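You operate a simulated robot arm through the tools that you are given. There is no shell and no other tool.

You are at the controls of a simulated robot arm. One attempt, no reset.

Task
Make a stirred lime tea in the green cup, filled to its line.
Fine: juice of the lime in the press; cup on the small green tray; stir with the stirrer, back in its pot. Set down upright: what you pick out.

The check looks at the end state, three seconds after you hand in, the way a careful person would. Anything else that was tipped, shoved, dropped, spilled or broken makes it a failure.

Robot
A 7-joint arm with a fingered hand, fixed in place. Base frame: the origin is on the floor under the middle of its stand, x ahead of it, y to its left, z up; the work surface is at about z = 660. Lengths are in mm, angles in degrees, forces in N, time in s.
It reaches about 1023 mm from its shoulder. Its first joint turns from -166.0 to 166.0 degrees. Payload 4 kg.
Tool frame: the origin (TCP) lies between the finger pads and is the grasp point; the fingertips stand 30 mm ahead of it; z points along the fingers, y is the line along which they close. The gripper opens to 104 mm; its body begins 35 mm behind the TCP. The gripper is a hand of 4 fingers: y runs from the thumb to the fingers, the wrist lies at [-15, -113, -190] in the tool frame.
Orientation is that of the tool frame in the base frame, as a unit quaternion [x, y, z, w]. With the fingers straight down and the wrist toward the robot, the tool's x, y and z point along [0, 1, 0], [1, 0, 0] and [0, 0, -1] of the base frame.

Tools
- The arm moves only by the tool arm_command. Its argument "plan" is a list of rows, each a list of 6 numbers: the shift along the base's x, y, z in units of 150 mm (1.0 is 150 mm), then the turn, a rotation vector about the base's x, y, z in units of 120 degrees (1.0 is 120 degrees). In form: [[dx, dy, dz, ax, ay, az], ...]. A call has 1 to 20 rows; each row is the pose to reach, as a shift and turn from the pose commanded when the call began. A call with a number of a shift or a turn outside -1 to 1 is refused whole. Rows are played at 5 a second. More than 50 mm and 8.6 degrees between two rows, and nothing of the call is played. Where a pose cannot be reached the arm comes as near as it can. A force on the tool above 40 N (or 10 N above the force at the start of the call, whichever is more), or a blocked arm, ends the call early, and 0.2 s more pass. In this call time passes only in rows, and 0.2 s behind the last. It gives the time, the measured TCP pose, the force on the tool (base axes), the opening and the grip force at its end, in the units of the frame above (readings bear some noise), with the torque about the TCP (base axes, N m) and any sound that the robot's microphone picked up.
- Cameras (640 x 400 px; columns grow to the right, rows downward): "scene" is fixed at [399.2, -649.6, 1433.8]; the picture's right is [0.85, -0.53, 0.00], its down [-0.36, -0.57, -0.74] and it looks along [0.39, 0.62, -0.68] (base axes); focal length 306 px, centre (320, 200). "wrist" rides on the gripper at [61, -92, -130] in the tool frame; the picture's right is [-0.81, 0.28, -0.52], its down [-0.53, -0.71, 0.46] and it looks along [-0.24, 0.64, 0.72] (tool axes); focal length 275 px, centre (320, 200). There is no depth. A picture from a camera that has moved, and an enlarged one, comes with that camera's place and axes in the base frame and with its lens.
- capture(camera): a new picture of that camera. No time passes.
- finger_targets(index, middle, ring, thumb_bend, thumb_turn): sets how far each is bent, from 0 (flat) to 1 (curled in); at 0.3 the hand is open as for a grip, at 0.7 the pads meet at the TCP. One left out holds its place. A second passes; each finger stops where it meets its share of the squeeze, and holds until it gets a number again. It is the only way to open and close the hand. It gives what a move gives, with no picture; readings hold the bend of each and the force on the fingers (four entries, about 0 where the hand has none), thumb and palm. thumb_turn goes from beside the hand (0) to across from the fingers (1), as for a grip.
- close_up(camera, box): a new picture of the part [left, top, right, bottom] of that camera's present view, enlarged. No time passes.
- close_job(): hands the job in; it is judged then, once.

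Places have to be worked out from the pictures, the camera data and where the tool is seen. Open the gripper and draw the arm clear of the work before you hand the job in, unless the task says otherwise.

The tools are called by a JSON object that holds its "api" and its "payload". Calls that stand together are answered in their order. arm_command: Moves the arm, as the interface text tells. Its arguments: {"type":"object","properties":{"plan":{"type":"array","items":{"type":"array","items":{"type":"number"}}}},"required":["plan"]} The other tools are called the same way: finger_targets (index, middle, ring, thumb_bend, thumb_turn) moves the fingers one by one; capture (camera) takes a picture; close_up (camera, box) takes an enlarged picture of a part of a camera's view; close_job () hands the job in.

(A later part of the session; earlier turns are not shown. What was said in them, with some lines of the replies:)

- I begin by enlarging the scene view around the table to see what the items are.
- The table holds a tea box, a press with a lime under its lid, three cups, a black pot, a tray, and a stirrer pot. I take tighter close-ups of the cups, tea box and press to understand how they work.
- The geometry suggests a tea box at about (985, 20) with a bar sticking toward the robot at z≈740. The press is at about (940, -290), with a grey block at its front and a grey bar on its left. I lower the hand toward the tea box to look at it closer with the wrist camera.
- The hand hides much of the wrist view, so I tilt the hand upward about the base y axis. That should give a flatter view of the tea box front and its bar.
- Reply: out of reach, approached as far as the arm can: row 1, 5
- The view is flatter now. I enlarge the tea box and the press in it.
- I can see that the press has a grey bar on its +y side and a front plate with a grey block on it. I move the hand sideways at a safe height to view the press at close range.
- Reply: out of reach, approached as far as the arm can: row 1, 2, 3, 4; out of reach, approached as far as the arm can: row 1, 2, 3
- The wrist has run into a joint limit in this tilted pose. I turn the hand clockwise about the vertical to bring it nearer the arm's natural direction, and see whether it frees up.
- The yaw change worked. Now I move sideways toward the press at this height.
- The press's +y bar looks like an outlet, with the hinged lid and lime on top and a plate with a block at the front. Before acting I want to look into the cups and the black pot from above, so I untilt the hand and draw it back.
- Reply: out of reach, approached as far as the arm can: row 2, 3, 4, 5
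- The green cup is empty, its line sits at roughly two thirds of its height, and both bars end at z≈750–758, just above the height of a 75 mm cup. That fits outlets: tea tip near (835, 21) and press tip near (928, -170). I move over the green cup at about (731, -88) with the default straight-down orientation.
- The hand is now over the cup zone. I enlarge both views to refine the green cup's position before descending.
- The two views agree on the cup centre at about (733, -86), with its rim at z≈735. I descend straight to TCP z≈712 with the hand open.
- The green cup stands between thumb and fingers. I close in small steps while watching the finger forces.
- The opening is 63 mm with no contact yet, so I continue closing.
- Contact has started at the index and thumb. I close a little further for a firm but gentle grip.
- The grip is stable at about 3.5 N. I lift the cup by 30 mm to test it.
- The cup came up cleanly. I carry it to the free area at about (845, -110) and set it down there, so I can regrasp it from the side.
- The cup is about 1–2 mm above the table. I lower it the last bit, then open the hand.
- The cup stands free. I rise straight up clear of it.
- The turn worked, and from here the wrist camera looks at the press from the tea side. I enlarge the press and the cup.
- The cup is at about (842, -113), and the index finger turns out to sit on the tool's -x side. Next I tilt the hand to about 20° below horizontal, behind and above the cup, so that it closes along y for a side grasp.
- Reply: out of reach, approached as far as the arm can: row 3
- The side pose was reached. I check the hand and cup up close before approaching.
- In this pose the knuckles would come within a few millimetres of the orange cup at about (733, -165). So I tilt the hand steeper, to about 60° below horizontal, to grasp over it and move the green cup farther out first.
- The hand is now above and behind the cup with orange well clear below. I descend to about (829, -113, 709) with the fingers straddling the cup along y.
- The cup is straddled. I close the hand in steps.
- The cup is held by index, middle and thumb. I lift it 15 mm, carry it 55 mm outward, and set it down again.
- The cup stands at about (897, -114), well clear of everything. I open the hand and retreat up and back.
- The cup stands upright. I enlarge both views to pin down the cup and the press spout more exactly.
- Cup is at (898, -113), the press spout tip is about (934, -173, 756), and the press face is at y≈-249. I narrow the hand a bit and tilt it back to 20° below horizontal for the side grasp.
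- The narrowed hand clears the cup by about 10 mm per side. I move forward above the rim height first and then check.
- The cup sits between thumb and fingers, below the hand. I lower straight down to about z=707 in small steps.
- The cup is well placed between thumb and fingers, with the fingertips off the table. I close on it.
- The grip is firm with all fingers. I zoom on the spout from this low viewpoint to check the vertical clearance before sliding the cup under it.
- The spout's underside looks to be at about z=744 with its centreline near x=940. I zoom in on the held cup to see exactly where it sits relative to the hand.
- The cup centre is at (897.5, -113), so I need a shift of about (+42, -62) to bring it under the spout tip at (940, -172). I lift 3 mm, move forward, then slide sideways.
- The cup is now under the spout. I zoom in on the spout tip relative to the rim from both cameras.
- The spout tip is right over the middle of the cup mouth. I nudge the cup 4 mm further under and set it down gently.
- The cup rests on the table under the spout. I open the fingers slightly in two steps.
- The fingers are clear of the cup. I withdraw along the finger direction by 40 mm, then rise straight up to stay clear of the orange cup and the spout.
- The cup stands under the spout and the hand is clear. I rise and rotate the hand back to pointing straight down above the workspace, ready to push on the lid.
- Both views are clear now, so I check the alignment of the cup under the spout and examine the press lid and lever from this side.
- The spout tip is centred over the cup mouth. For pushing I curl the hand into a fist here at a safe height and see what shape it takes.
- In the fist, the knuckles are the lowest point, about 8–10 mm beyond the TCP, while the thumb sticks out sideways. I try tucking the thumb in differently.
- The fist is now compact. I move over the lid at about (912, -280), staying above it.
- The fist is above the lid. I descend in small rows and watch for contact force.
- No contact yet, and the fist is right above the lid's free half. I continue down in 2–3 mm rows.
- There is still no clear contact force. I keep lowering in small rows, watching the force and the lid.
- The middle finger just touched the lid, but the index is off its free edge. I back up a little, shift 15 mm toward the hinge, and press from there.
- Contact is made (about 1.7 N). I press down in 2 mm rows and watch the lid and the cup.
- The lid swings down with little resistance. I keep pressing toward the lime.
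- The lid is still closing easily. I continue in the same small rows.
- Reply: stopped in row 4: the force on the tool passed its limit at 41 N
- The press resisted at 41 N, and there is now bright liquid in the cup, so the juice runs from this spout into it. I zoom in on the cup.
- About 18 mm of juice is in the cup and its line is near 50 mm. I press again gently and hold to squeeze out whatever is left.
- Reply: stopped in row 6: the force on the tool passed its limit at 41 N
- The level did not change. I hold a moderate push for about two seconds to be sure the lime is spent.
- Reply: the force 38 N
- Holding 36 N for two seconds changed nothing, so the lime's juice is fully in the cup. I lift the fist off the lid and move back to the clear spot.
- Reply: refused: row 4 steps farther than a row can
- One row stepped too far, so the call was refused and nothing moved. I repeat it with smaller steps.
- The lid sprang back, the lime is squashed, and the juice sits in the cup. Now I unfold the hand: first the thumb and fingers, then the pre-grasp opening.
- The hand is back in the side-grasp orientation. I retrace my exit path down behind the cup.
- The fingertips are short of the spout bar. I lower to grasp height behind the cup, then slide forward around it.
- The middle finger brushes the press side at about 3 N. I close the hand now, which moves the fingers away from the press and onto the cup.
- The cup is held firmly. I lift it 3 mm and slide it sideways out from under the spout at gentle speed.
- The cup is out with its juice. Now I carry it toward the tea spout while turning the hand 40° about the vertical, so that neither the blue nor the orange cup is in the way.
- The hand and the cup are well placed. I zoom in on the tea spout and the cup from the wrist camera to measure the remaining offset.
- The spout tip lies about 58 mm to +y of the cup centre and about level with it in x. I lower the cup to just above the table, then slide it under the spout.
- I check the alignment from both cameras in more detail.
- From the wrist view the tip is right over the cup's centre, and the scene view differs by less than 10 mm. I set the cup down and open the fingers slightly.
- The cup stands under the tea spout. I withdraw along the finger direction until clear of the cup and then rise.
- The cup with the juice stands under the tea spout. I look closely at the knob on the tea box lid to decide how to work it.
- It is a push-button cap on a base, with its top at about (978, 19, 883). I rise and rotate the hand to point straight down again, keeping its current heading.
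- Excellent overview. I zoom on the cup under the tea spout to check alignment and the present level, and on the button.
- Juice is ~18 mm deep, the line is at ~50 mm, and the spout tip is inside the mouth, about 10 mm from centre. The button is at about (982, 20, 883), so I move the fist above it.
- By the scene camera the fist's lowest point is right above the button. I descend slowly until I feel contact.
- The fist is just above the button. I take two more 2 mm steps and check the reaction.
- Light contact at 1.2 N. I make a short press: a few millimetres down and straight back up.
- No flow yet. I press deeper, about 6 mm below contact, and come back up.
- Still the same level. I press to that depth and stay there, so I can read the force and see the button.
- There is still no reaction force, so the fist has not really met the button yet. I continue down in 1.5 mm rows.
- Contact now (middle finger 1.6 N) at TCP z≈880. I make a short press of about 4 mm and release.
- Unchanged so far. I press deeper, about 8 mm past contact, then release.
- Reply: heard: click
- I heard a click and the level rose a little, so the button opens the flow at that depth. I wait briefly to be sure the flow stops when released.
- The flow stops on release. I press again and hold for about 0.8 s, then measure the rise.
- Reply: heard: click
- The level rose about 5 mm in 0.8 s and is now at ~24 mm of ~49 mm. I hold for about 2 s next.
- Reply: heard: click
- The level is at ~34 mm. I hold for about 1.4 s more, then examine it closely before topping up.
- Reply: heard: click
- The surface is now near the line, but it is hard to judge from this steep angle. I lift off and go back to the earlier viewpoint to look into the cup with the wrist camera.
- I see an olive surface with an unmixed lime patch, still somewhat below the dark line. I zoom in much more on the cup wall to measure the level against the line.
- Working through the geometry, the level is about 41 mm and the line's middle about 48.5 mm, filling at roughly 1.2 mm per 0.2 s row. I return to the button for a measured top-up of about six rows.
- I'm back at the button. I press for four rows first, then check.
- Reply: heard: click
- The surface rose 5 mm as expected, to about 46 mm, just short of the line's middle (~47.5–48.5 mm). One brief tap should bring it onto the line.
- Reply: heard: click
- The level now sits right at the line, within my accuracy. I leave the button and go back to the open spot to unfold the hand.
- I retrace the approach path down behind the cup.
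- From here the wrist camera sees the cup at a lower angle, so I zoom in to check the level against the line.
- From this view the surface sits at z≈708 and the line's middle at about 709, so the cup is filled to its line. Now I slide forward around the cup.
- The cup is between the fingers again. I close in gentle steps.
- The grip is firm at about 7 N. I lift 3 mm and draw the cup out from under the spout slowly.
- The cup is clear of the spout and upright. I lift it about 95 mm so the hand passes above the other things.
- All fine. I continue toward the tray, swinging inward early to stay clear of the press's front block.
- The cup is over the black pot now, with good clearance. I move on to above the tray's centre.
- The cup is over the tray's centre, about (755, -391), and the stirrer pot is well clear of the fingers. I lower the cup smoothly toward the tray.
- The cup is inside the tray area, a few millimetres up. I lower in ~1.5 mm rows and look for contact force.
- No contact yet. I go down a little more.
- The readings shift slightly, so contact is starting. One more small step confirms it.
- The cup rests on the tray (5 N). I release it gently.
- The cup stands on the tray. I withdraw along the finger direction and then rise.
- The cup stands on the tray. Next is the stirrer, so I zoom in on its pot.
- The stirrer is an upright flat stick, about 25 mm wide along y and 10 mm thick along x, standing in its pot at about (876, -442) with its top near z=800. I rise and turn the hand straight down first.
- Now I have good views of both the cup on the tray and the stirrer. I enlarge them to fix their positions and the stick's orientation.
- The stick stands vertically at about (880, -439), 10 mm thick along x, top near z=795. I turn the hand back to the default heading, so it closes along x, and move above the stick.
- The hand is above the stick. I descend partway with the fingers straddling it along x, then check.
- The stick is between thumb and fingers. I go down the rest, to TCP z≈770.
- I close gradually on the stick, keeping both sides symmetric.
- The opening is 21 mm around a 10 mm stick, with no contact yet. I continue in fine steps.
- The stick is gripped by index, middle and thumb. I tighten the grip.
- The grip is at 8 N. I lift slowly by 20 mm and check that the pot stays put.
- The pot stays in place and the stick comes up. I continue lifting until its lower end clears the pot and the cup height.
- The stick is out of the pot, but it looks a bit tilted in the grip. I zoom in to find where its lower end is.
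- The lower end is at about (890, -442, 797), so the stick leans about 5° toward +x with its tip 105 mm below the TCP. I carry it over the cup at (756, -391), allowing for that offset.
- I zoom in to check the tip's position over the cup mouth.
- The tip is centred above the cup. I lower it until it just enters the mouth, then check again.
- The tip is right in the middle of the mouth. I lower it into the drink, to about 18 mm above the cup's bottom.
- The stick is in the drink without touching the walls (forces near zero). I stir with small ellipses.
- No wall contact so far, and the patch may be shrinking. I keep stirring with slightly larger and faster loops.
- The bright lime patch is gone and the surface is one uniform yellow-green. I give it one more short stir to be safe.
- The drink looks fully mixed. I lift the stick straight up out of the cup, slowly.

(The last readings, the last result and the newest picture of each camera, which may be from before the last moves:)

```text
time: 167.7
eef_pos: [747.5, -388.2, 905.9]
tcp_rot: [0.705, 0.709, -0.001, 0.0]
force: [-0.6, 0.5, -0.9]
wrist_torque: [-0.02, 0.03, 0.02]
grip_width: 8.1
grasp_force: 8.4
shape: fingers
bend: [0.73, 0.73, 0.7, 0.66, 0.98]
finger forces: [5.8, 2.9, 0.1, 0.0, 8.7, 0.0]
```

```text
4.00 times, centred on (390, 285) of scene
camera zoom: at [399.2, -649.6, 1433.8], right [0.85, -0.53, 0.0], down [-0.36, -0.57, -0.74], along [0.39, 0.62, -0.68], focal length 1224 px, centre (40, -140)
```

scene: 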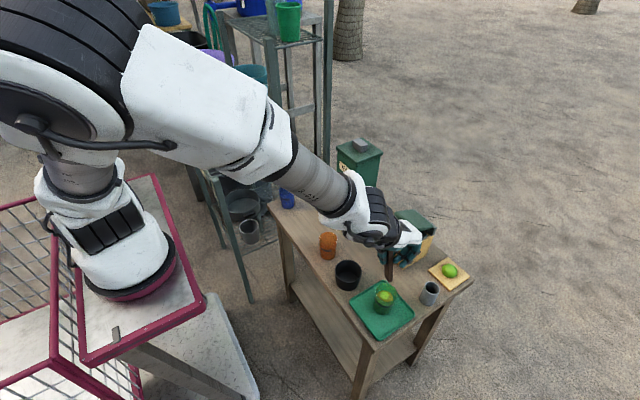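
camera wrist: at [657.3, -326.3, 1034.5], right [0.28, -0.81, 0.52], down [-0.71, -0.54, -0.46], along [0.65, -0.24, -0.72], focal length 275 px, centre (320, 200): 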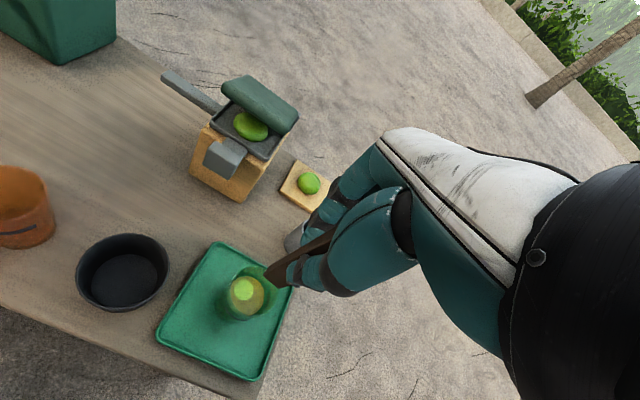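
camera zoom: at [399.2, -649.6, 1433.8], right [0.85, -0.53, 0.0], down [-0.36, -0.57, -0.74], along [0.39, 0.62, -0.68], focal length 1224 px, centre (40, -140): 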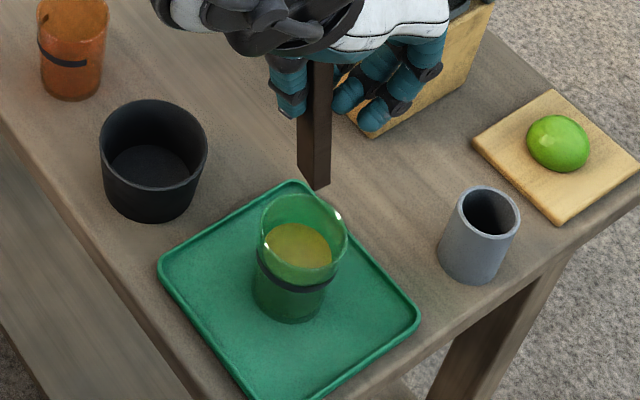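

The drink is a uniform yellow and the stick came out clean. I carry the stick back over its pot, correcting its 5° lean on the way so that it hangs vertically.

{"api": "arm_command", "payload": {"plan": [[0.06, -0.02, 0, 0, 0, 0], [0.18, -0.07, 0, 0, 0, 0], [0.32, -0.12, 0, 0.003, 0.01, 0], [0.46, -0.18, 0, 0.006, 0.02, 0], [0.6, -0.23, 0, 0.009, 0.03, 0], [0.73, -0.28, 0, 0.0125, 0.041, 0], [0.83, -0.315, 0, 0.0125, 0.041, 0], [0.89, -0.335, 0, 0.0125, 0.041, 0]]}}

{"api": "capture", "payload": {"camera": "wrist"}}

{"api": "close_up", "payload": {"camera": "wrist", "box": [180, 210, 330, 350]}}

{"api": "close_up", "payload": {"camera": "scene", "box": [395, 215, 475, 315]}}

```text
time: 169.5
eef_pos: [883.1, -440.0, 906.5]
tcp_rot: [0.705, 0.708, -0.021, -0.039]
force: [-0.8, 0.6, -0.9]
wrist_torque: [0.01, 0.0, 0.02]
grip_width: 7.7
grasp_force: 8.5
shape: fingers
bend: [0.73, 0.73, 0.7, 0.66, 0.98]
finger forces: [5.9, 2.9, 0.1, 0.0, 8.7, 0.1]
```

```text
taken
camera wrist: at [803.2, -381.7, 1044.9], right [0.32, -0.82, 0.47], down [-0.75, -0.52, -0.41], along [0.58, -0.22, -0.78], focal length 275 px, centre (320, 200)
```

wrist: 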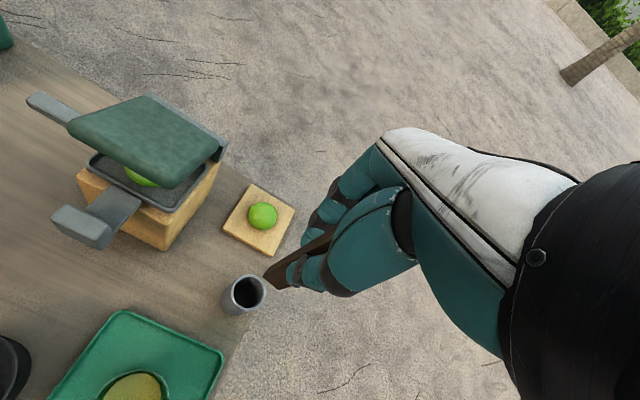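

```text
2.86 times, centred on (255, 280) of wrist
camera zoom: at [803.2, -381.7, 1044.9], right [0.32, -0.82, 0.47], down [-0.75, -0.52, -0.41], along [0.58, -0.22, -0.78], focal length 786 px, centre (506, -29)
```

zoom: 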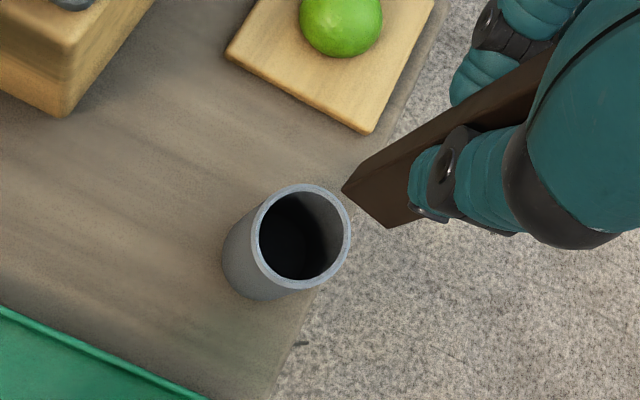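

```text
4.00 times, centred on (435, 265) of scene
camera zoom: at [399.2, -649.6, 1433.8], right [0.85, -0.53, 0.0], down [-0.36, -0.57, -0.74], along [0.39, 0.62, -0.68], focal length 1224 px, centre (-140, -60)
```

zoom: 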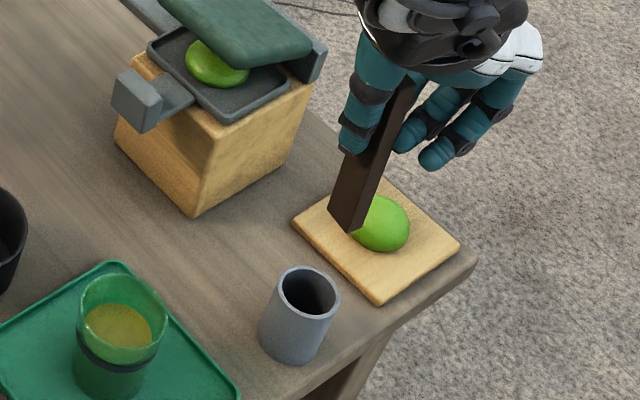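

The tip is at about (881, -439) and the pot's centre at about (878, -438). I shift 3 mm and lower until the tip is just above the pot's rim.

{"api": "arm_command", "payload": {"plan": [[-0.02, 0.009, -0.08, 0, 0, 0], [-0.02, 0.009, -0.2, 0, 0, 0], [-0.02, 0.009, -0.32, 0, 0, 0], [-0.02, 0.009, -0.42, 0, 0, 0], [-0.02, 0.009, -0.47, 0, 0, 0]]}}

{"api": "close_up", "payload": {"camera": "wrist", "box": [180, 210, 330, 350]}}

{"api": "close_up", "payload": {"camera": "scene", "box": [395, 235, 465, 315]}}

```text
time: 170.7
eef_pos: [880.4, -437.9, 834.9]
tcp_rot: [0.705, 0.708, -0.023, -0.041]
force: [0.3, -0.7, -0.2]
wrist_torque: [0.01, -0.01, 0.02]
grip_width: 7.7
grasp_force: 8.2
shape: fingers
bend: [0.73, 0.73, 0.7, 0.66, 0.98]
finger forces: [5.9, 2.8, 0.0, 0.1, 8.7, 0.1]
```

```text
2.86 times, centred on (255, 280) of wrist
camera zoom: at [799.9, -379.7, 974.2], right [0.32, -0.82, 0.47], down [-0.75, -0.52, -0.41], along [0.58, -0.22, -0.78], focal length 786 px, centre (506, -29)
```

zoom: 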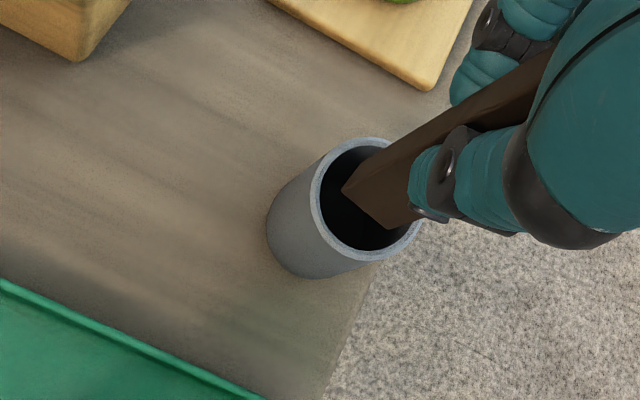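

```text
5.00 times, centred on (430, 275) of scene
camera zoom: at [399.2, -649.6, 1433.8], right [0.85, -0.53, 0.0], down [-0.36, -0.57, -0.74], along [0.39, 0.62, -0.68], focal length 1530 px, centre (-230, -175)
```

zoom: 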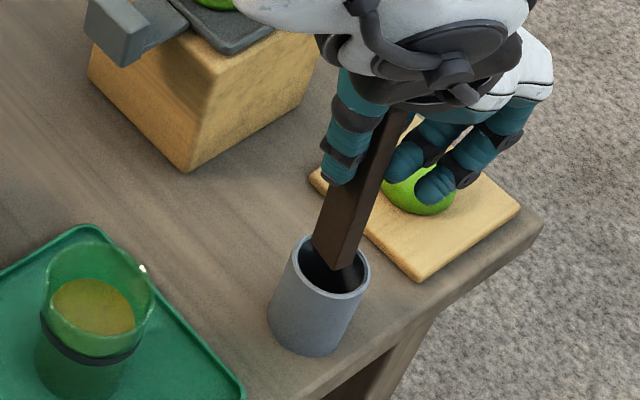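

The tip is centred over the pot within 2–3 mm. I lower it in carefully.

{"api": "arm_command", "payload": {"plan": [[0, -0.006, -0.05, 0, 0, 0], [0, -0.006, -0.1, 0, 0, 0], [0, -0.006, -0.15, 0, 0, 0], [0, -0.006, -0.2, 0, 0, 0]]}}

{"api": "close_up", "payload": {"camera": "wrist", "box": [180, 210, 330, 350]}}

{"api": "close_up", "payload": {"camera": "scene", "box": [395, 235, 465, 315]}}

```text
time: 171.7
eef_pos: [880.7, -438.0, 804.7]
tcp_rot: [0.705, 0.708, -0.021, -0.04]
force: [0.2, -0.4, 1.2]
wrist_torque: [-0.04, -0.01, 0.01]
grip_width: 7.7
grasp_force: 8.5
shape: fingers
bend: [0.73, 0.73, 0.7, 0.66, 0.98]
finger forces: [5.9, 2.8, 0.1, 0.0, 8.7, 0.0]
```

```text
2.86 times, centred on (255, 280) of wrist
camera zoom: at [800.4, -380.2, 943.8], right [0.32, -0.82, 0.47], down [-0.75, -0.52, -0.41], along [0.58, -0.22, -0.78], focal length 786 px, centre (506, -29)
```

zoom: 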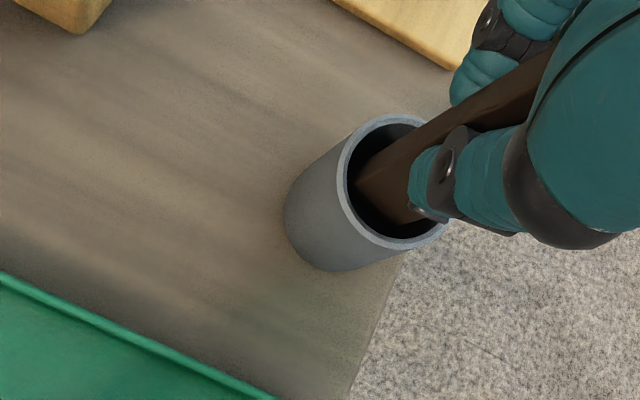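

```text
5.00 times, centred on (430, 275) of scene
camera zoom: at [399.2, -649.6, 1433.8], right [0.85, -0.53, 0.0], down [-0.36, -0.57, -0.74], along [0.39, 0.62, -0.68], focal length 1530 px, centre (-230, -175)
```

zoom: 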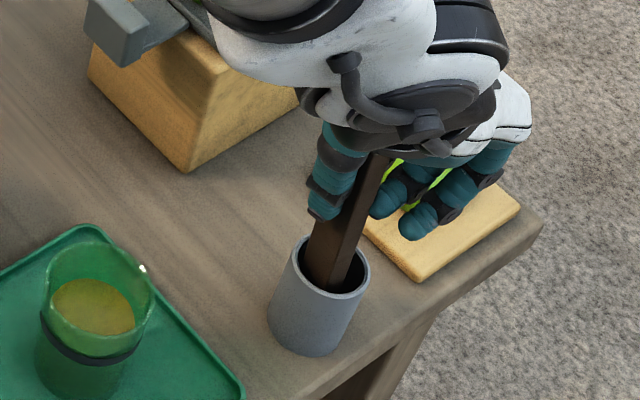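

The stick is inside the pot without touching it. I lower it further toward the bottom.

{"api": "arm_command", "payload": {"plan": [[0, 0, -0.05, 0, 0, 0], [0, 0, -0.1, 0, 0, 0], [0, 0, -0.15, 0, 0, 0], [0, 0, -0.185, 0, 0, 0], [0, 0, -0.205, 0, 0, 0]]}}

{"api": "close_up", "payload": {"camera": "wrist", "box": [180, 210, 330, 350]}}

{"api": "close_up", "payload": {"camera": "scene", "box": [395, 235, 465, 315]}}

```text
time: 172.9
eef_pos: [880.7, -435.8, 774.3]
tcp_rot: [0.705, 0.708, -0.021, -0.04]
force: [0.6, 0.4, -0.6]
wrist_torque: [0.01, 0.0, -0.02]
grip_width: 7.7
grasp_force: 9.1
shape: fingers
bend: [0.73, 0.73, 0.7, 0.66, 0.98]
finger forces: [5.9, 3.2, 0.0, 0.0, 8.8, 0.0]
```

```text
2.86 times, centred on (255, 280) of wrist
camera zoom: at [800.1, -379.6, 913.9], right [0.32, -0.82, 0.47], down [-0.75, -0.52, -0.41], along [0.58, -0.22, -0.78], focal length 786 px, centre (506, -29)
```

zoom: 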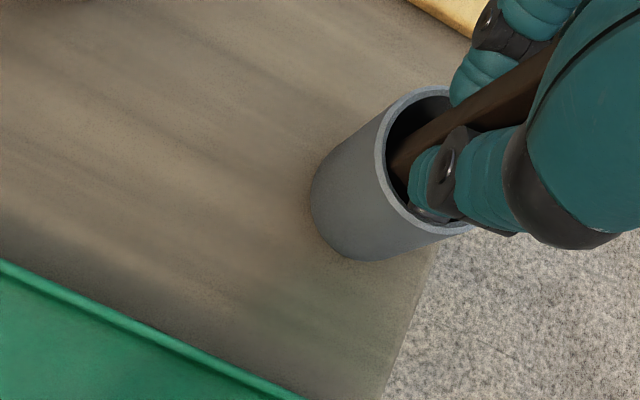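

```text
5.00 times, centred on (430, 275) of scene
camera zoom: at [399.2, -649.6, 1433.8], right [0.85, -0.53, 0.0], down [-0.36, -0.57, -0.74], along [0.39, 0.62, -0.68], focal length 1530 px, centre (-230, -175)
```

zoom: 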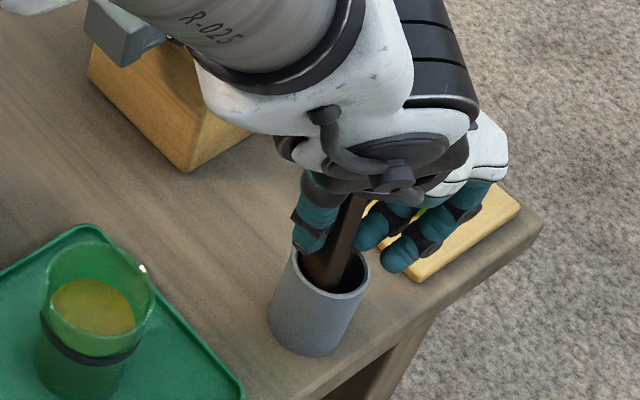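

No contact with the pot's floor yet. I go down in 1 mm steps.

{"api": "arm_command", "payload": {"plan": [[0, 0, -0.008, 0, 0, 0], [0, 0, -0.015, 0, 0, 0]]}}

{"api": "arm_command", "payload": {"plan": [[0, 0, -0.008, 0, 0, 0]]}}

```text
time: 173.5
eef_pos: [880.1, -438.9, 772.4]
tcp_rot: [0.705, 0.708, -0.021, -0.04]
force: [0.7, 0.2, 0.5]
wrist_torque: [-0.02, 0.0, -0.03]
grip_width: 7.7
grasp_force: 8.4
shape: fingers
bend: [0.73, 0.73, 0.7, 0.66, 0.98]
finger forces: [5.8, 3.0, 0.0, 0.1, 8.7, 0.0]
```

```text
time: 173.9
eef_pos: [880.3, -437.8, 770.5]
tcp_rot: [0.705, 0.708, -0.021, -0.04]
force: [-1.2, -0.3, -0.6]
wrist_torque: [-0.04, -0.03, 0.02]
grip_width: 7.6
grasp_force: 8.6
shape: fingers
bend: [0.73, 0.73, 0.7, 0.66, 0.98]
finger forces: [5.8, 3.0, 0.0, 0.0, 8.6, 0.0]
```

Still free. I step further down.

{"api": "arm_command", "payload": {"plan": [[0, 0, -0.008, 0, 0, 0]]}}

{"api": "arm_command", "payload": {"plan": [[0, 0, -0.008, 0, 0, 0]]}}

```text
time: 174.3
eef_pos: [881.4, -438.6, 770.2]
tcp_rot: [0.705, 0.708, -0.021, -0.039]
force: [-0.3, -0.3, 0.1]
wrist_torque: [-0.01, -0.02, 0.01]
grip_width: 7.6
grasp_force: 8.9
shape: fingers
bend: [0.73, 0.73, 0.7, 0.66, 0.98]
finger forces: [5.7, 2.9, 0.1, 0.0, 8.7, 0.0]
```

```text
time: 174.7
eef_pos: [880.1, -437.9, 769.0]
tcp_rot: [0.705, 0.708, -0.021, -0.039]
force: [-0.1, 0.5, -0.6]
wrist_torque: [-0.02, -0.02, -0.01]
grip_width: 7.7
grasp_force: 8.8
shape: fingers
bend: [0.73, 0.73, 0.7, 0.66, 0.98]
finger forces: [5.8, 2.9, 0.1, 0.1, 8.7, 0.0]
```

Still nothing, and the fingertips are well above the rim. I continue in small steps.

{"api": "arm_command", "payload": {"plan": [[0, 0, -0.01, 0, 0, 0]]}}

{"api": "arm_command", "payload": {"plan": [[0, 0, -0.01, 0, 0, 0]]}}

{"api": "close_up", "payload": {"camera": "wrist", "box": [180, 210, 330, 350]}}

```text
time: 175.1
eef_pos: [879.4, -438.6, 767.7]
tcp_rot: [0.705, 0.708, -0.021, -0.039]
force: [-0.7, -0.7, 4.7]
wrist_torque: [-0.01, 0.07, 0.04]
grip_width: 7.5
grasp_force: 9.4
shape: fingers
bend: [0.73, 0.73, 0.7, 0.66, 0.98]
finger forces: [6.0, 3.3, 0.1, 0.0, 9.0, 0.1]
```

```text
time: 175.5
eef_pos: [878.5, -438.3, 765.8]
tcp_rot: [0.705, 0.708, -0.02, -0.038]
force: [0.5, -1.8, 9.2]
wrist_torque: [-0.02, -0.02, 0.01]
grip_width: 7.4
grasp_force: 10.4
shape: fingers
bend: [0.73, 0.74, 0.7, 0.66, 0.98]
finger forces: [6.9, 4.6, 0.0, 0.0, 9.2, 0.1]
```

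```text
2.86 times, centred on (255, 280) of wrist
camera zoom: at [799.6, -380.2, 905.7], right [0.32, -0.82, 0.47], down [-0.75, -0.52, -0.41], along [0.58, -0.22, -0.78], focal length 786 px, centre (506, -29)
```

zoom: 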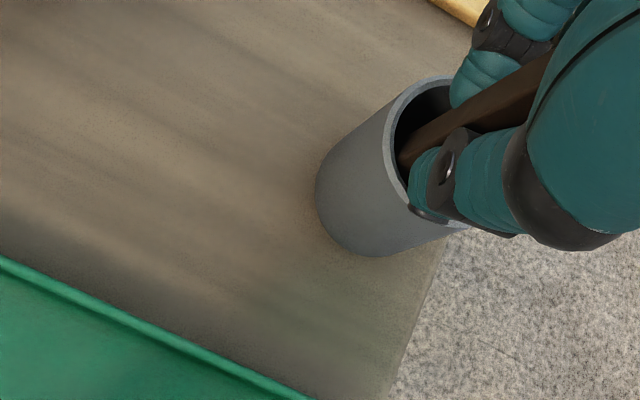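

The stick stands on the pot's floor (9 N). I ease off about 1 mm and open the grip a little.

{"api": "arm_command", "payload": {"plan": [[0, 0, 0.007, 0, 0, 0]]}}

{"api": "finger_targets", "payload": {"index": 0.69, "middle": 0.69, "ring": 0.67, "thumb_bend": 0.645}}

{"api": "close_up", "payload": {"camera": "scene", "box": [395, 235, 465, 315]}}

{"api": "close_up", "payload": {"camera": "wrist", "box": [180, 180, 360, 340]}}

```text
time: 175.9
eef_pos: [880.3, -437.5, 766.7]
tcp_rot: [0.705, 0.708, -0.021, -0.04]
force: [2.9, -1.2, 6.7]
wrist_torque: [0.01, -0.04, -0.02]
grip_width: 7.6
grasp_force: 10.0
shape: fingers
bend: [0.73, 0.73, 0.7, 0.66, 0.98]
finger forces: [7.2, 4.3, 0.1, 0.0, 8.7, 0.0]
```

```text
time: 176.9
eef_pos: [879.9, -438.6, 766.6]
tcp_rot: [0.706, 0.707, -0.021, -0.04]
force: [-0.3, -0.1, -0.3]
wrist_torque: [0.01, 0.02, 0.03]
grip_width: 11.4
grasp_force: 0.3
shape: fingers
bend: [0.69, 0.69, 0.67, 0.63, 0.99]
finger forces: [0.4, 0.1, 0.0, 0.0, 0.5, 0.1]
```

```text
5.00 times, centred on (430, 275) of scene
camera zoom: at [399.2, -649.6, 1433.8], right [0.85, -0.53, 0.0], down [-0.36, -0.57, -0.74], along [0.39, 0.62, -0.68], focal length 1530 px, centre (-230, -175)
```

zoom: 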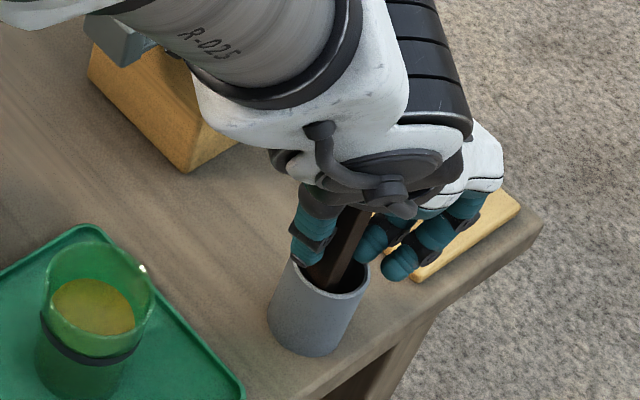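

```text
2.50 times, centred on (270, 260) of wrist
camera zoom: at [799.8, -380.3, 906.0], right [0.32, -0.82, 0.47], down [-0.75, -0.52, -0.41], along [0.58, -0.22, -0.78], focal length 688 px, centre (445, 50)
```

zoom: 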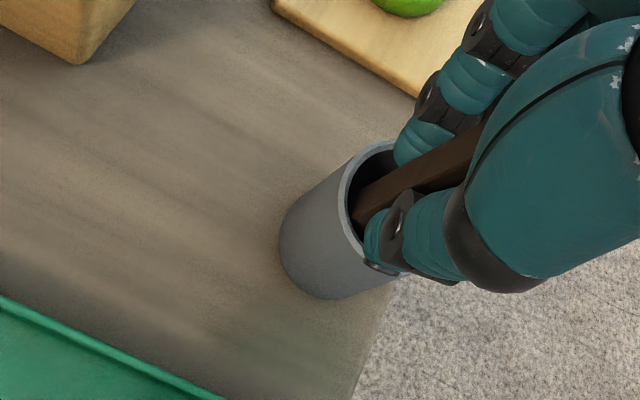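

The stick is nearly free and upright. I open further in steps.

{"api": "finger_targets", "payload": {"index": 0.62, "middle": 0.62, "ring": 0.62, "thumb_bend": 0.58}}

{"api": "finger_targets", "payload": {"index": 0.45, "middle": 0.45, "ring": 0.45, "thumb_bend": 0.4}}

{"api": "close_up", "payload": {"camera": "scene", "box": [395, 235, 465, 315]}}

{"api": "close_up", "payload": {"camera": "wrist", "box": [180, 140, 380, 340]}}

```text
time: 177.9
eef_pos: [879.3, -437.8, 766.4]
tcp_rot: [0.705, 0.708, -0.022, -0.04]
force: [-0.7, 0.0, -0.3]
wrist_torque: [-0.03, -0.01, 0.03]
grip_width: 26.9
grasp_force: 0.1
shape: fingers
bend: [0.62, 0.62, 0.62, 0.57, 0.98]
finger forces: [0.0, 0.0, 0.0, 0.0, 0.0, 0.0]
```

```text
time: 178.9
eef_pos: [879.2, -438.7, 766.7]
tcp_rot: [0.705, 0.708, -0.021, -0.039]
force: [0.6, 0.1, 0.5]
wrist_torque: [0.01, 0.04, 0.0]
grip_width: 71.2
grasp_force: 0.1
shape: fingers
bend: [0.45, 0.45, 0.45, 0.4, 0.96]
finger forces: [0.1, 0.0, 0.1, 0.1, 0.1, 0.1]
```

```text
5.00 times, centred on (430, 275) of scene
camera zoom: at [399.2, -649.6, 1433.8], right [0.85, -0.53, 0.0], down [-0.36, -0.57, -0.74], along [0.39, 0.62, -0.68], focal length 1530 px, centre (-230, -175)
```

zoom: 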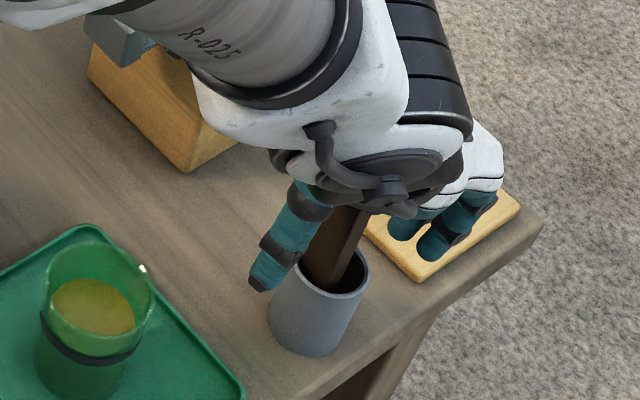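

```text
2.00 times, centred on (280, 240) of wrist
camera zoom: at [799.8, -380.3, 906.1], right [0.32, -0.82, 0.47], down [-0.75, -0.52, -0.41], along [0.58, -0.22, -0.78], focal length 551 px, centre (400, 120)
```

zoom: 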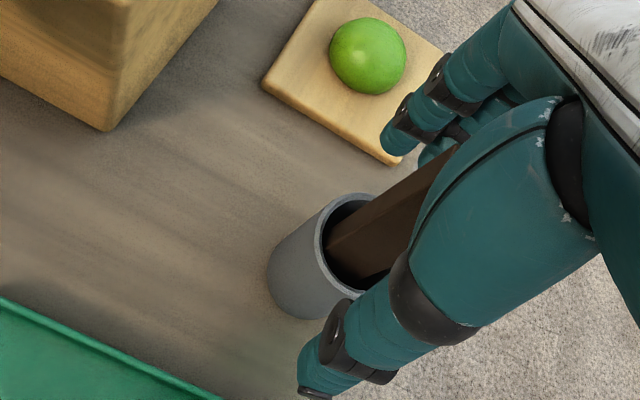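

The stick stands on its own in the pot. I rise straight up clear of it.

{"api": "arm_command", "payload": {"plan": [[0, 0, 0.1, 0, 0, 0], [0, 0, 0.25, 0, 0, 0], [0, 0, 0.45, 0, 0, 0], [0, 0, 0.7, 0, 0, 0], [0, 0, 0.95, 0, 0, 0]]}}

{"api": "capture", "payload": {"camera": "scene"}}

{"api": "close_up", "payload": {"camera": "scene", "box": [340, 235, 470, 345]}}

{"api": "capture", "payload": {"camera": "wrist"}}

```text
time: 180.1
eef_pos: [877.9, -439.2, 908.7]
tcp_rot: [0.705, 0.707, -0.021, -0.04]
force: [0.3, -0.3, -0.3]
wrist_torque: [0.0, -0.02, 0.01]
grip_width: 71.2
grasp_force: 0.0
shape: fingers
bend: [0.45, 0.45, 0.45, 0.4, 0.96]
finger forces: [0.0, 0.1, 0.0, 0.1, 0.0, 0.0]
```

```text
taken
```

scene: 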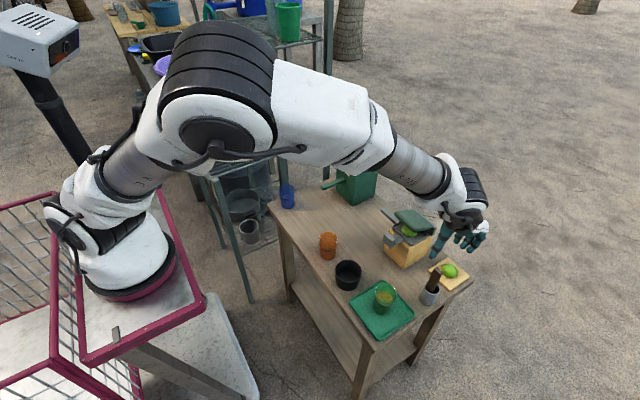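

```text
3.64 times, centred on (405, 290) of scene
camera zoom: at [399.2, -649.6, 1433.8], right [0.85, -0.53, 0.0], down [-0.36, -0.57, -0.74], along [0.39, 0.62, -0.68], focal length 1113 px, centre (11, -127)
```

zoom: 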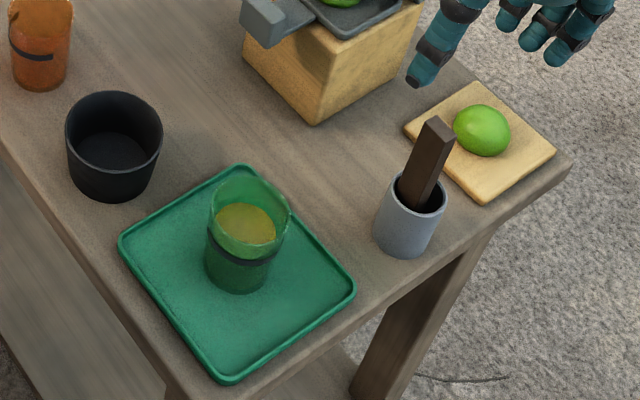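

```text
taken
camera wrist: at [797.9, -380.1, 1048.1], right [0.32, -0.82, 0.47], down [-0.75, -0.52, -0.41], along [0.58, -0.22, -0.78], focal length 275 px, centre (320, 200)
```

wrist: 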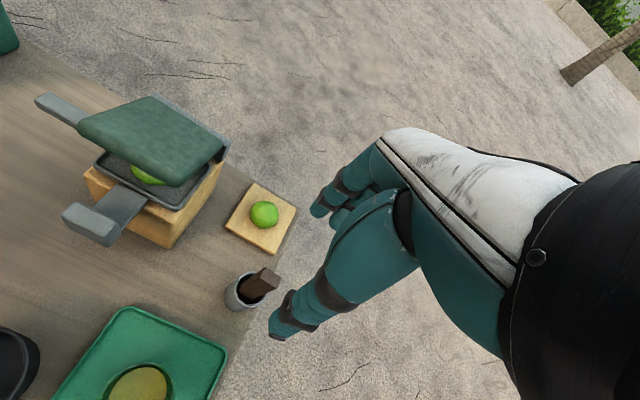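

Stirrer is back in its pot and the cup is on the tray. I check the level against the line once more, and the rest of the table for any disturbance.

{"api": "close_up", "payload": {"camera": "scene", "box": [370, 277, 402, 320]}}

{"api": "close_up", "payload": {"camera": "scene", "box": [270, 130, 450, 300]}}

{"api": "close_up", "payload": {"camera": "scene", "box": [415, 260, 450, 310]}}

```text
9.30 times, centred on (386, 298) of scene
camera zoom: at [399.2, -649.6, 1433.8], right [0.85, -0.53, 0.0], down [-0.36, -0.57, -0.74], along [0.39, 0.62, -0.68], focal length 2847 px, centre (-294, -716)
```

zoom: 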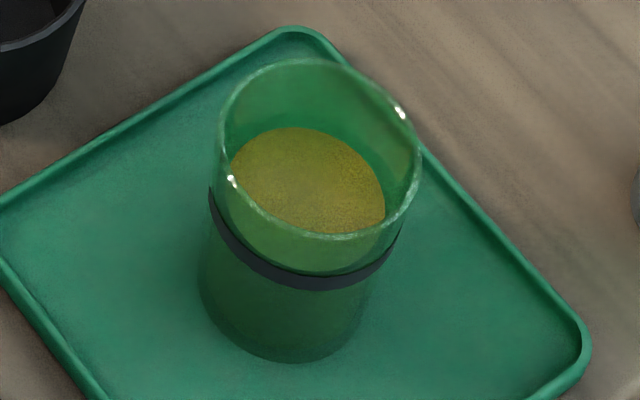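

```text
2.35 times, centred on (360, 215) of scene
camera zoom: at [399.2, -649.6, 1433.8], right [0.85, -0.53, 0.0], down [-0.36, -0.57, -0.74], along [0.39, 0.62, -0.68], focal length 720 px, centre (226, 165)
```

zoom: 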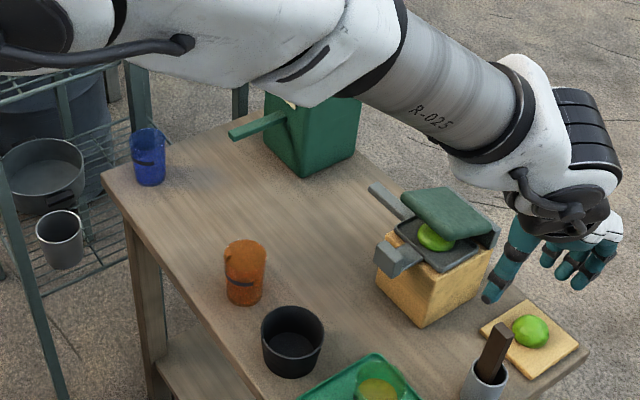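

```text
8.00 times, centred on (432, 285) of scene
camera zoom: at [399.2, -649.6, 1433.8], right [0.85, -0.53, 0.0], down [-0.36, -0.57, -0.74], along [0.39, 0.62, -0.68], focal length 2448 px, centre (-580, -480)
```

zoom: 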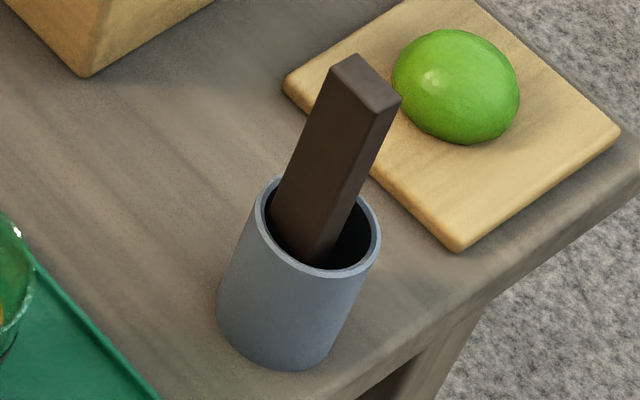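

Everything looks in place: level at the line, drink mixed, stirrer upright in its pot. I open the hand fully and raise the arm clear.

{"api": "finger_targets", "payload": {"index": 0.3, "middle": 0.3, "ring": 0.3, "thumb_bend": 0.3}}

{"api": "arm_command", "payload": {"plan": [[0, 0.05, 0.25, 0, 0, 0], [-0.05, 0.15, 0.5, 0, 0, 0], [-0.1, 0.3, 0.75, -0.006, -0.02, 0], [-0.2, 0.5, 0.95, -0.0125, -0.041, 0], [-0.35, 0.7, 1.0, -0.0125, -0.041, 0], [-0.5, 0.9, 1.0, -0.0125, -0.041, 0], [-0.6, 1.0, 1.0, -0.0125, -0.041, 0]]}}

{"api": "arm_command", "payload": {"plan": [[-0.05, 0.25, 0.15, 0, 0, 0], [-0.1, 0.5, 0.3, 0, 0, 0], [-0.2, 0.75, 0.4, 0, 0, 0], [-0.3, 1.0, 0.45, 0, 0, 0]]}}

{"api": "capture", "payload": {"camera": "scene"}}

{"api": "close_up", "payload": {"camera": "scene", "box": [365, 195, 455, 275]}}

{"api": "close_up", "payload": {"camera": "scene", "box": [260, 120, 480, 260]}}

{"api": "close_up", "payload": {"camera": "scene", "box": [320, 220, 480, 350]}}

```text
time: 181.1
eef_pos: [878.2, -437.9, 908.4]
tcp_rot: [0.705, 0.708, -0.021, -0.039]
force: [-0.6, -0.7, -0.1]
wrist_torque: [-0.01, -0.01, -0.03]
grip_width: 103.0
grasp_force: 0.0
shape: fingers
bend: [0.3, 0.3, 0.3, 0.3, 0.95]
finger forces: [0.0, 0.1, 0.0, 0.0, 0.1, 0.0]
```

```text
time: 182.7
eef_pos: [788.7, -288.5, 1060.2]
tcp_rot: [0.706, 0.708, 0.0, 0.0]
force: [-0.4, 0.0, 0.2]
wrist_torque: [0.02, -0.02, 0.04]
grip_width: 103.1
grasp_force: 0.0
shape: fingers
bend: [0.3, 0.3, 0.3, 0.3, 0.95]
finger forces: [0.0, 0.1, 0.0, 0.1, 0.0, 0.0]
```

```text
time: 183.7
eef_pos: [742.7, -137.3, 1126.4]
tcp_rot: [0.706, 0.708, 0.001, 0.0]
force: [0.0, -0.7, 0.0]
wrist_torque: [0.01, 0.0, 0.01]
grip_width: 103.2
grasp_force: 0.1
shape: fingers
bend: [0.3, 0.3, 0.3, 0.3, 0.95]
finger forces: [0.0, 0.0, 0.1, 0.0, 0.0, 0.0]
```

```text
taken
```

scene: 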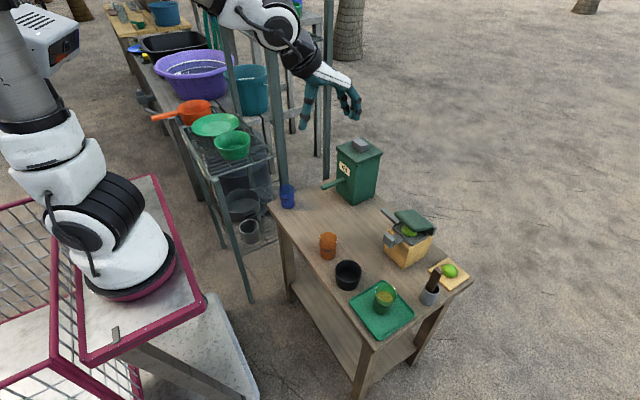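

```text
5.00 times, centred on (410, 235) of scene
camera zoom: at [399.2, -649.6, 1433.8], right [0.85, -0.53, 0.0], down [-0.36, -0.57, -0.74], along [0.39, 0.62, -0.68], focal length 1530 px, centre (-130, 25)
```

zoom: 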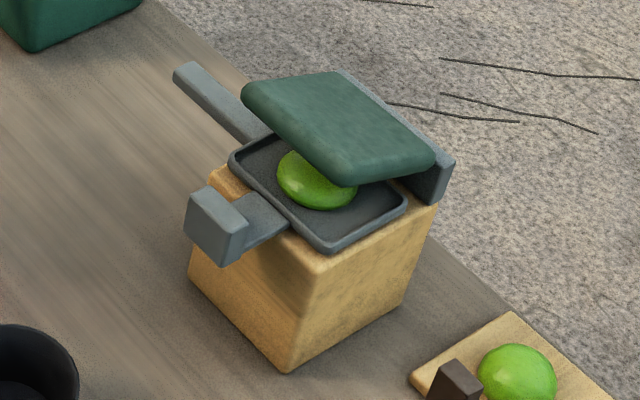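

```text
2.86 times, centred on (370, 190) of scene
camera zoom: at [399.2, -649.6, 1433.8], right [0.85, -0.53, 0.0], down [-0.36, -0.57, -0.74], along [0.39, 0.62, -0.68], focal length 874 px, centre (177, 229)
```

zoom: 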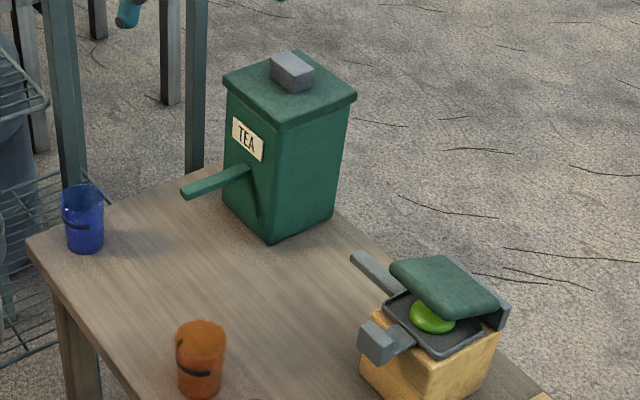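

```text
3.08 times, centred on (400, 285) of scene
camera zoom: at [399.2, -649.6, 1433.8], right [0.85, -0.53, 0.0], down [-0.36, -0.57, -0.74], along [0.39, 0.62, -0.68], focal length 942 px, centre (74, -62)
```

zoom: 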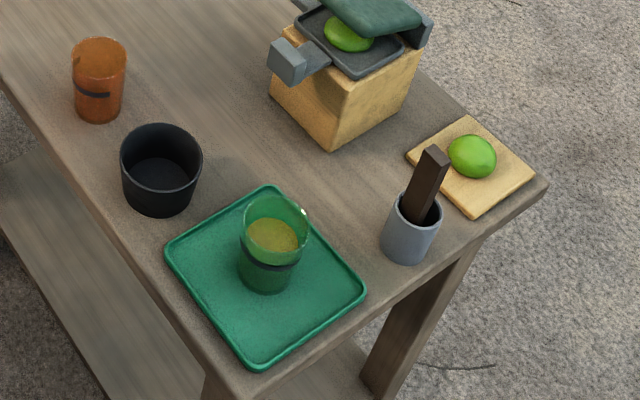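

All other items sit exactly where they were, with no spills visible, and the lime is pressed. I bring the arm the rest of the way back to its starting place before handing in.

{"api": "arm_command", "payload": {"plan": [[0, 0.25, 0, 0, 0, 0], [0, 0.5, 0, 0, 0, 0], [0, 0.75, 0, 0, 0, 0], [-0.04, 0.86, 0, 0, 0, 0]]}}

{"api": "close_up", "payload": {"camera": "scene", "box": [260, 120, 480, 350]}}

```text
time: 184.7
eef_pos: [738.8, -10.6, 1125.4]
tcp_rot: [0.706, 0.708, 0.0, 0.0]
force: [-0.7, -0.3, 0.4]
wrist_torque: [-0.02, 0.0, 0.04]
grip_width: 103.1
grasp_force: 0.1
shape: fingers
bend: [0.3, 0.3, 0.3, 0.3, 0.95]
finger forces: [0.1, 0.0, 0.0, 0.0, 0.1, 0.0]
```

```text
1.74 times, centred on (370, 235) of scene
camera zoom: at [399.2, -649.6, 1433.8], right [0.85, -0.53, 0.0], down [-0.36, -0.57, -0.74], along [0.39, 0.62, -0.68], focal length 532 px, centre (233, 139)
```

zoom: 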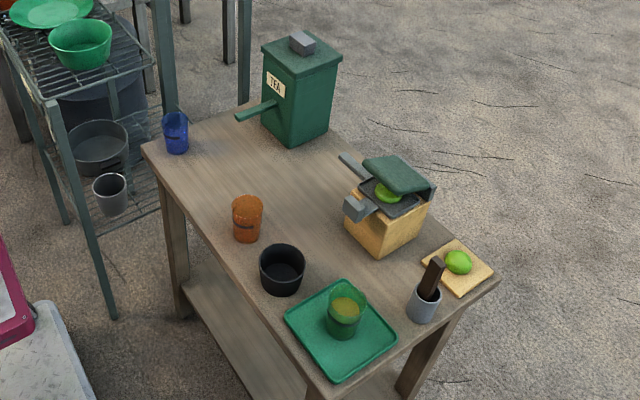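

The green cup stands on the green tray, filled to its line with stirred lime tea. The stirrer is upright in its pot, nothing else has moved, and the arm is clear with the hand open. I hand the job in.

{"api": "close_job", "payload": {}}

```text
The job is handed in.
```

The lime tea is made and handed in. The green cup stands on the small green tray, filled to its line and stirred.

- **Juice:** I pressed the lime in the press until nothing more ran out. All of the juice went into the green cup.
- **Tea:** I topped the cup up from the tea box. The level sits at the line, within about 2 mm as far as I could measure from the pictures.
- **Stirring:** I stirred until the bright lime patch was gone and the drink was one even colour. The stirrer is back in its pot, standing upright.
- **Everything else:** In the last pictures the other cups, the black pot, the press and the tea box look unmoved, and I see no spills. While I was regrasping the cup, a finger brushed the side of the press at about 3 N. The press did not shift.

The arm is back at its starting place with the hand open.
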